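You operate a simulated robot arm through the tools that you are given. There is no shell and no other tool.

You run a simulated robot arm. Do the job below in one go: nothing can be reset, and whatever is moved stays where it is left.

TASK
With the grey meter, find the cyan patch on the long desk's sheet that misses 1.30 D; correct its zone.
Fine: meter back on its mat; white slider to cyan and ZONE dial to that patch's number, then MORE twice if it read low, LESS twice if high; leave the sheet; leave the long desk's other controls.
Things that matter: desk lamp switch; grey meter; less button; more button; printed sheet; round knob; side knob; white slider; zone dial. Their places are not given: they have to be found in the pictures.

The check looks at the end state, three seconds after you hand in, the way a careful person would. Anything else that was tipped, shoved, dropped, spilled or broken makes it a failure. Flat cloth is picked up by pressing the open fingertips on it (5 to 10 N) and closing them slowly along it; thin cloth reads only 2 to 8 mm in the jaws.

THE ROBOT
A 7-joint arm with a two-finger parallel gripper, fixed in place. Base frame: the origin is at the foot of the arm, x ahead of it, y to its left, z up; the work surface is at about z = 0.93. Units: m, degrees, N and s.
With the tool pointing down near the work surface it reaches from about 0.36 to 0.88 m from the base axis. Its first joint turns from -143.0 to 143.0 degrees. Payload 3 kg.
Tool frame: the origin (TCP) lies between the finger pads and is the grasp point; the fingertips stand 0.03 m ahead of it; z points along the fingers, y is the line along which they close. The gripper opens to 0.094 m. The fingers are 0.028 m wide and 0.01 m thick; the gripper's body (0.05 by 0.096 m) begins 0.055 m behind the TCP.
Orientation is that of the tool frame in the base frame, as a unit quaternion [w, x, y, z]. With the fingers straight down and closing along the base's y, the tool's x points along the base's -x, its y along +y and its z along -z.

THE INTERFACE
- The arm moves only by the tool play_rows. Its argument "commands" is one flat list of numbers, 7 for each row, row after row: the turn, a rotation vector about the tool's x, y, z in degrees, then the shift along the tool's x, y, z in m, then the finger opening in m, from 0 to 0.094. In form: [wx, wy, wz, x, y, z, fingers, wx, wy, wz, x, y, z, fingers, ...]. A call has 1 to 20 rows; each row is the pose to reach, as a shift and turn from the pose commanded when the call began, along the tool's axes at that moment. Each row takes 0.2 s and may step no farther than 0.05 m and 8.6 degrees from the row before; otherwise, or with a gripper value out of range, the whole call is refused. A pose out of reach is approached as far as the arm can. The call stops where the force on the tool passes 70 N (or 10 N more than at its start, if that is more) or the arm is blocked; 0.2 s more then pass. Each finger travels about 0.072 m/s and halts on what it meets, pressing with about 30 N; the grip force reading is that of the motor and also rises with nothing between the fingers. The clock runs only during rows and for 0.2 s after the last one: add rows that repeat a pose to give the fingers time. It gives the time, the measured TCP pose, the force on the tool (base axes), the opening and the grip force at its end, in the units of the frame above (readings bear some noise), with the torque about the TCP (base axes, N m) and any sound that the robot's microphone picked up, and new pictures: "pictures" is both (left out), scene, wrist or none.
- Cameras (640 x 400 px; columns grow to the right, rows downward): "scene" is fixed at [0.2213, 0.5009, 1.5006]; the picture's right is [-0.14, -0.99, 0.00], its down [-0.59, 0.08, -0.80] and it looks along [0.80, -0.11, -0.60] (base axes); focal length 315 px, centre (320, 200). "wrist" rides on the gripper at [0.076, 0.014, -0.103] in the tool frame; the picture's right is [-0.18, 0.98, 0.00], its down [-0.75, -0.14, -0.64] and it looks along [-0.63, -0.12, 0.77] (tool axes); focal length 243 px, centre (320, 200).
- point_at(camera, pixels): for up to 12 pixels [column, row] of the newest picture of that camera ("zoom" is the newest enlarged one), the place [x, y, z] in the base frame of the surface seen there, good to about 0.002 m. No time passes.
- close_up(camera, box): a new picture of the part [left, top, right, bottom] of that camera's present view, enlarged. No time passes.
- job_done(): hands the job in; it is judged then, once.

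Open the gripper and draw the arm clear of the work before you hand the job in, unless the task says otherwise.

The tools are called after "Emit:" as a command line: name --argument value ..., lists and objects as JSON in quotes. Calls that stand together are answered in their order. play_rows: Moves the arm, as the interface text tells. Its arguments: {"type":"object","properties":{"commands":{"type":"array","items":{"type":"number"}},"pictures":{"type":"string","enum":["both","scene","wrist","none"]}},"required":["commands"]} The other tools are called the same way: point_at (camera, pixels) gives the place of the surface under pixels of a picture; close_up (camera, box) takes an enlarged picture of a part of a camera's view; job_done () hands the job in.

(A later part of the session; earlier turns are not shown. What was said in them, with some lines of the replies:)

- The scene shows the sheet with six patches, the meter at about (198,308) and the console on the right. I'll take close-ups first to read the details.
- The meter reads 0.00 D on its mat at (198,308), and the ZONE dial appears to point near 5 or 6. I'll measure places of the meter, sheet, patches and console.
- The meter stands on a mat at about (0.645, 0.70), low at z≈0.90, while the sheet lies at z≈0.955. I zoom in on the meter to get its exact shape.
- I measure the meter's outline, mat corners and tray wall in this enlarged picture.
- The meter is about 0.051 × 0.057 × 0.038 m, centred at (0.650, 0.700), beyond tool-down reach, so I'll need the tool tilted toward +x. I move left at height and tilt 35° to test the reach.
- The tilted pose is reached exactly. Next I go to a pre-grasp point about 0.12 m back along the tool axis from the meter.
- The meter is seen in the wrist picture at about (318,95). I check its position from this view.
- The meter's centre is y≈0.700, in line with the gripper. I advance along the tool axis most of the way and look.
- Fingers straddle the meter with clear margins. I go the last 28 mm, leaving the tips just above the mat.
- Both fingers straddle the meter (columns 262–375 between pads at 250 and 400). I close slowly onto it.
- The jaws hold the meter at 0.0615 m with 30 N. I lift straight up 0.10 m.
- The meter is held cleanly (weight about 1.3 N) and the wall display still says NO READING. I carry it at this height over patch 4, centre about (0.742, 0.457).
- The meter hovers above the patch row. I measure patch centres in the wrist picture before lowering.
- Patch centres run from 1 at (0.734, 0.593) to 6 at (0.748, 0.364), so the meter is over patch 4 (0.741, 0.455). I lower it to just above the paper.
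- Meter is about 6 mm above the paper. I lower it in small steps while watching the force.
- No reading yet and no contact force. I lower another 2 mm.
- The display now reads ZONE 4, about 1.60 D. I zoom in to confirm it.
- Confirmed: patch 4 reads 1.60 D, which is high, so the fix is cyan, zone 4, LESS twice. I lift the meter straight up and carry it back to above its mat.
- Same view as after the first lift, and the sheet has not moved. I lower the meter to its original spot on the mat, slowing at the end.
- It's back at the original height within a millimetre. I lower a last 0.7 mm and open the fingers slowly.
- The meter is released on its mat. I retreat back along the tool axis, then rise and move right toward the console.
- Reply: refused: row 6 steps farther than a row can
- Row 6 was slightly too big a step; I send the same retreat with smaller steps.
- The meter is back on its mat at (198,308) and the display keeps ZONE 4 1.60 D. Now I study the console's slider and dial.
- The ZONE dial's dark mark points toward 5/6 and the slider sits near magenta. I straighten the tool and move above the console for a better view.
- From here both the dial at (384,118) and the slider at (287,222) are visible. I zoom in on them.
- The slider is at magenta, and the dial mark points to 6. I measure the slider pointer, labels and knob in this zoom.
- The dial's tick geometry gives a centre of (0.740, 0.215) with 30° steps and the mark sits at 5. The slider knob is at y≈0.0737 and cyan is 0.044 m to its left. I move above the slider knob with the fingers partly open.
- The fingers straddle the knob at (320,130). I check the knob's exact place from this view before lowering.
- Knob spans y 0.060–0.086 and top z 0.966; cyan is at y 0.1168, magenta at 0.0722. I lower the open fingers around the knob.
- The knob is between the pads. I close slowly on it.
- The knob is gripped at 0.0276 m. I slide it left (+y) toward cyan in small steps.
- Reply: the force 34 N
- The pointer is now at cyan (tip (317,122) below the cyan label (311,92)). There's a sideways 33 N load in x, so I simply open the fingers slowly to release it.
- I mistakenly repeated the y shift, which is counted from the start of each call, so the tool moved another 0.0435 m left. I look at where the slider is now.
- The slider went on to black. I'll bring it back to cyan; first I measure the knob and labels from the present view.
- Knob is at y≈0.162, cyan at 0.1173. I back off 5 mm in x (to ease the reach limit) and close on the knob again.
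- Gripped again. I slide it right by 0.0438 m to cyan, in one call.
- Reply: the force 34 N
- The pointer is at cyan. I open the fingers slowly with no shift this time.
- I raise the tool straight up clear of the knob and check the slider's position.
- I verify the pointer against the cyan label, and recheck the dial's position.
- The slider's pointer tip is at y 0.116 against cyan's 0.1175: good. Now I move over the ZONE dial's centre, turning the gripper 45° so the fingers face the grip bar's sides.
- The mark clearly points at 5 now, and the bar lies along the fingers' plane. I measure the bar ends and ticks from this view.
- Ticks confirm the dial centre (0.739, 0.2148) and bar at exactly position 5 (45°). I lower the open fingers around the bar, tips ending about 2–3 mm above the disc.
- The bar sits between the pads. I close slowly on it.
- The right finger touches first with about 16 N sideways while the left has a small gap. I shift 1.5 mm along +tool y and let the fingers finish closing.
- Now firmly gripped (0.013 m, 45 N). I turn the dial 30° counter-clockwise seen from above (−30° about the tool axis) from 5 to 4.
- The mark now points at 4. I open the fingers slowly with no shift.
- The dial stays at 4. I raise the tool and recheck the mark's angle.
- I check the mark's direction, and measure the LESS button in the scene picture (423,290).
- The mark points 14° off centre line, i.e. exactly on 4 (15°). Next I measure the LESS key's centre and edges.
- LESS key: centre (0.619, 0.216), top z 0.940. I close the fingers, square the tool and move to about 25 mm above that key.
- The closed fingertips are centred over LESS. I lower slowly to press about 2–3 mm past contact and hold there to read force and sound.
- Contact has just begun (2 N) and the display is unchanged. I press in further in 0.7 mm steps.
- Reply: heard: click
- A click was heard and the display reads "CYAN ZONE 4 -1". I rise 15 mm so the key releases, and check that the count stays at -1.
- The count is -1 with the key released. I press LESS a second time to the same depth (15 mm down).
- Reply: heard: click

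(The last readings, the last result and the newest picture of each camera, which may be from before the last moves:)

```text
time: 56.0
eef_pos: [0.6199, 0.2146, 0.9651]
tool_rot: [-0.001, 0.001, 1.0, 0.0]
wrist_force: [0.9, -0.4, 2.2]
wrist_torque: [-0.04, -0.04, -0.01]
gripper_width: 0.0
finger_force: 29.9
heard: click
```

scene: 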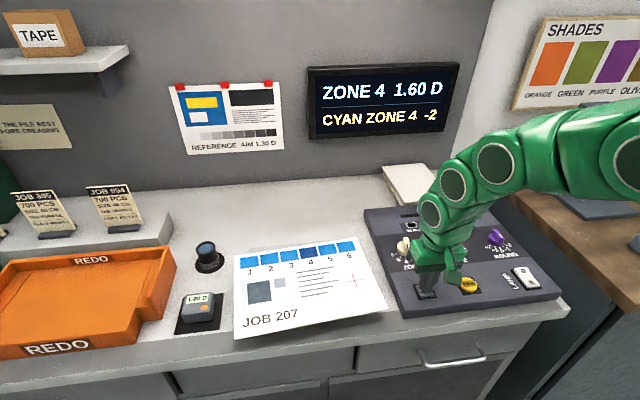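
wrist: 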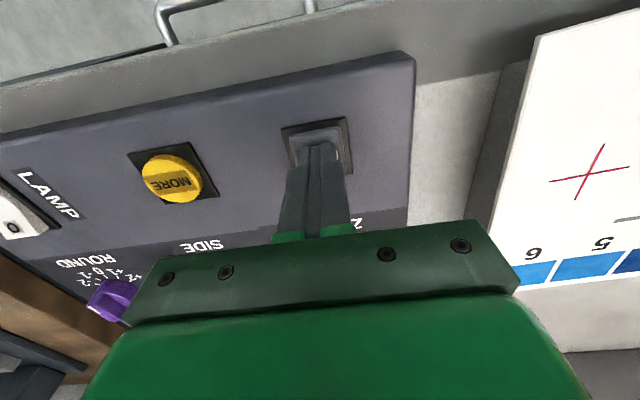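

A second click, and the display reads "CYAN ZONE 4 -2". I rise straight up well clear and then open the gripper.

Emit:
play_rows --commands '[0, 0, 0, 0, 0, -0.01, 0.0, 0, 0, 0, 0, 0, -0.03, 0.0, 0, 0, 0, 0, 0, -0.07, 0.0, 0, 0, 0, 0, 0, -0.115, 0.02, 0, 0, 0, 0, -0.02, -0.155, 0.045, 0, 0, 0, 0.005, -0.04, -0.195, 0.07, 0, 0, 0, 0.01, -0.06, -0.235, 0.094, 0, 0, 0, 0.03, -0.09, -0.25, 0.094, 0, 0, 0, 0.05, -0.12, -0.26, 0.094, 0, 0, 0, 0.05, -0.12, -0.26, 0.094, 0, 0, 0, 0.05, -0.12, -0.26, 0.094]' --pictures "both"

Emit:
close_up --camera "scene" --box '[160, 220, 400, 350]'

Emit:
close_up --camera "scene" --box '[360, 180, 570, 320]'

Emit:
close_up --camera "scene" --box '[300, 60, 470, 145]'

```text
time: 58.4
eef_pos: [0.5711, 0.0948, 1.2237]
tool_rot: [0.0, 0.001, 1.0, 0.0]
wrist_force: [-0.4, 0.7, -0.5]
wrist_torque: [-0.02, 0.0, -0.02]
gripper_width: 0.094
finger_force: 0.1
```

scene: 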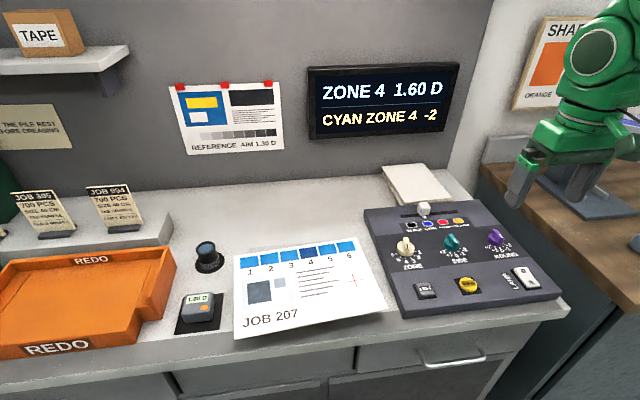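
wrist: 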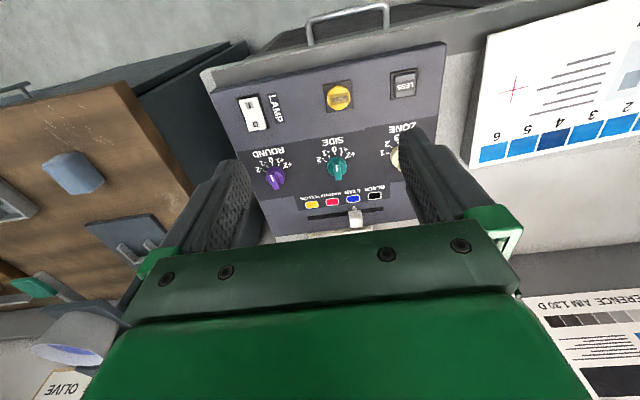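

```text
2.67 times, centred on (280, 285) of scene
```

zoom: 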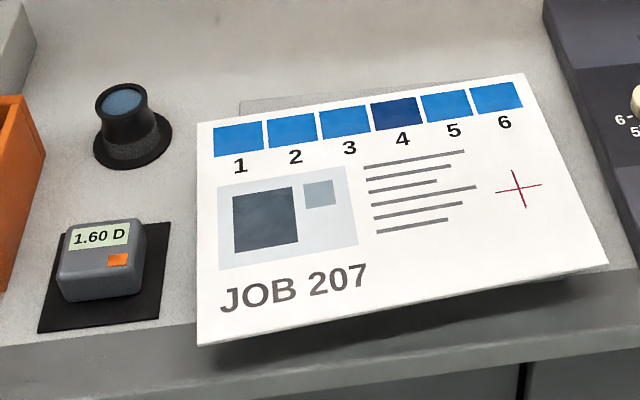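

```text
2.86 times, centred on (465, 250) of scene
```

zoom: 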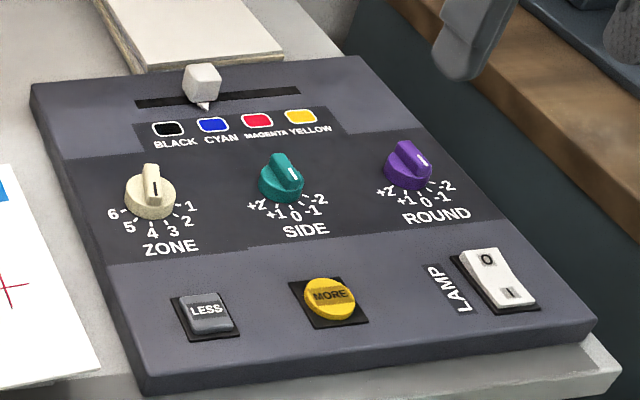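

```text
3.76 times, centred on (385, 102) of scene
```

zoom: 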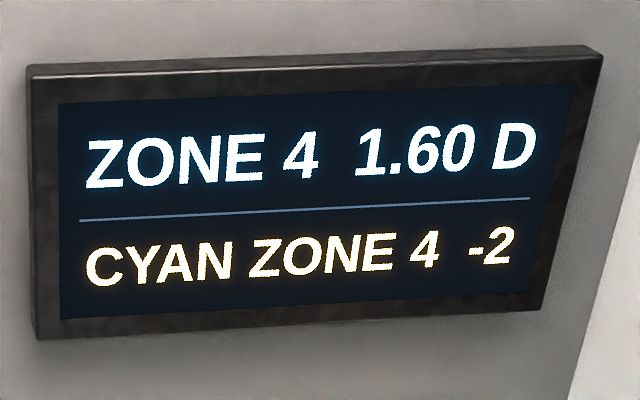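

Everything checks out in the pictures. The meter is on its mat, and the sheet, loupe, SIDE, ROUND and LAMP look unchanged. The slider is on cyan, the dial is on 4, and the display reads "CYAN ZONE 4 -2". The gripper is open and clear, so I hand the job in.

Emit:
job_done

```text
The job is handed in.
```

Patch 4 is the cyan patch that misses 1.30 D. The meter read it at 1.60 D, which is high, so I corrected zone 4 with LESS twice and handed the job in.

- **End state:** The white slider is on cyan and the ZONE dial is on 4. The wall display reads "CYAN ZONE 4 -2". The meter is back on its mat.
- **Left alone:** The sheet, SIDE, ROUND and LAMP look the same in the last pictures as at the start.
- **One slip:** While letting go of the slider I repeated a move by mistake and pushed it on to black. I brought it back to cyan before turning the dial or pressing LESS.
- **Not measured:** I only put the meter on patch 4. The other five looked alike, and since 4 clearly missed, I did not read them.
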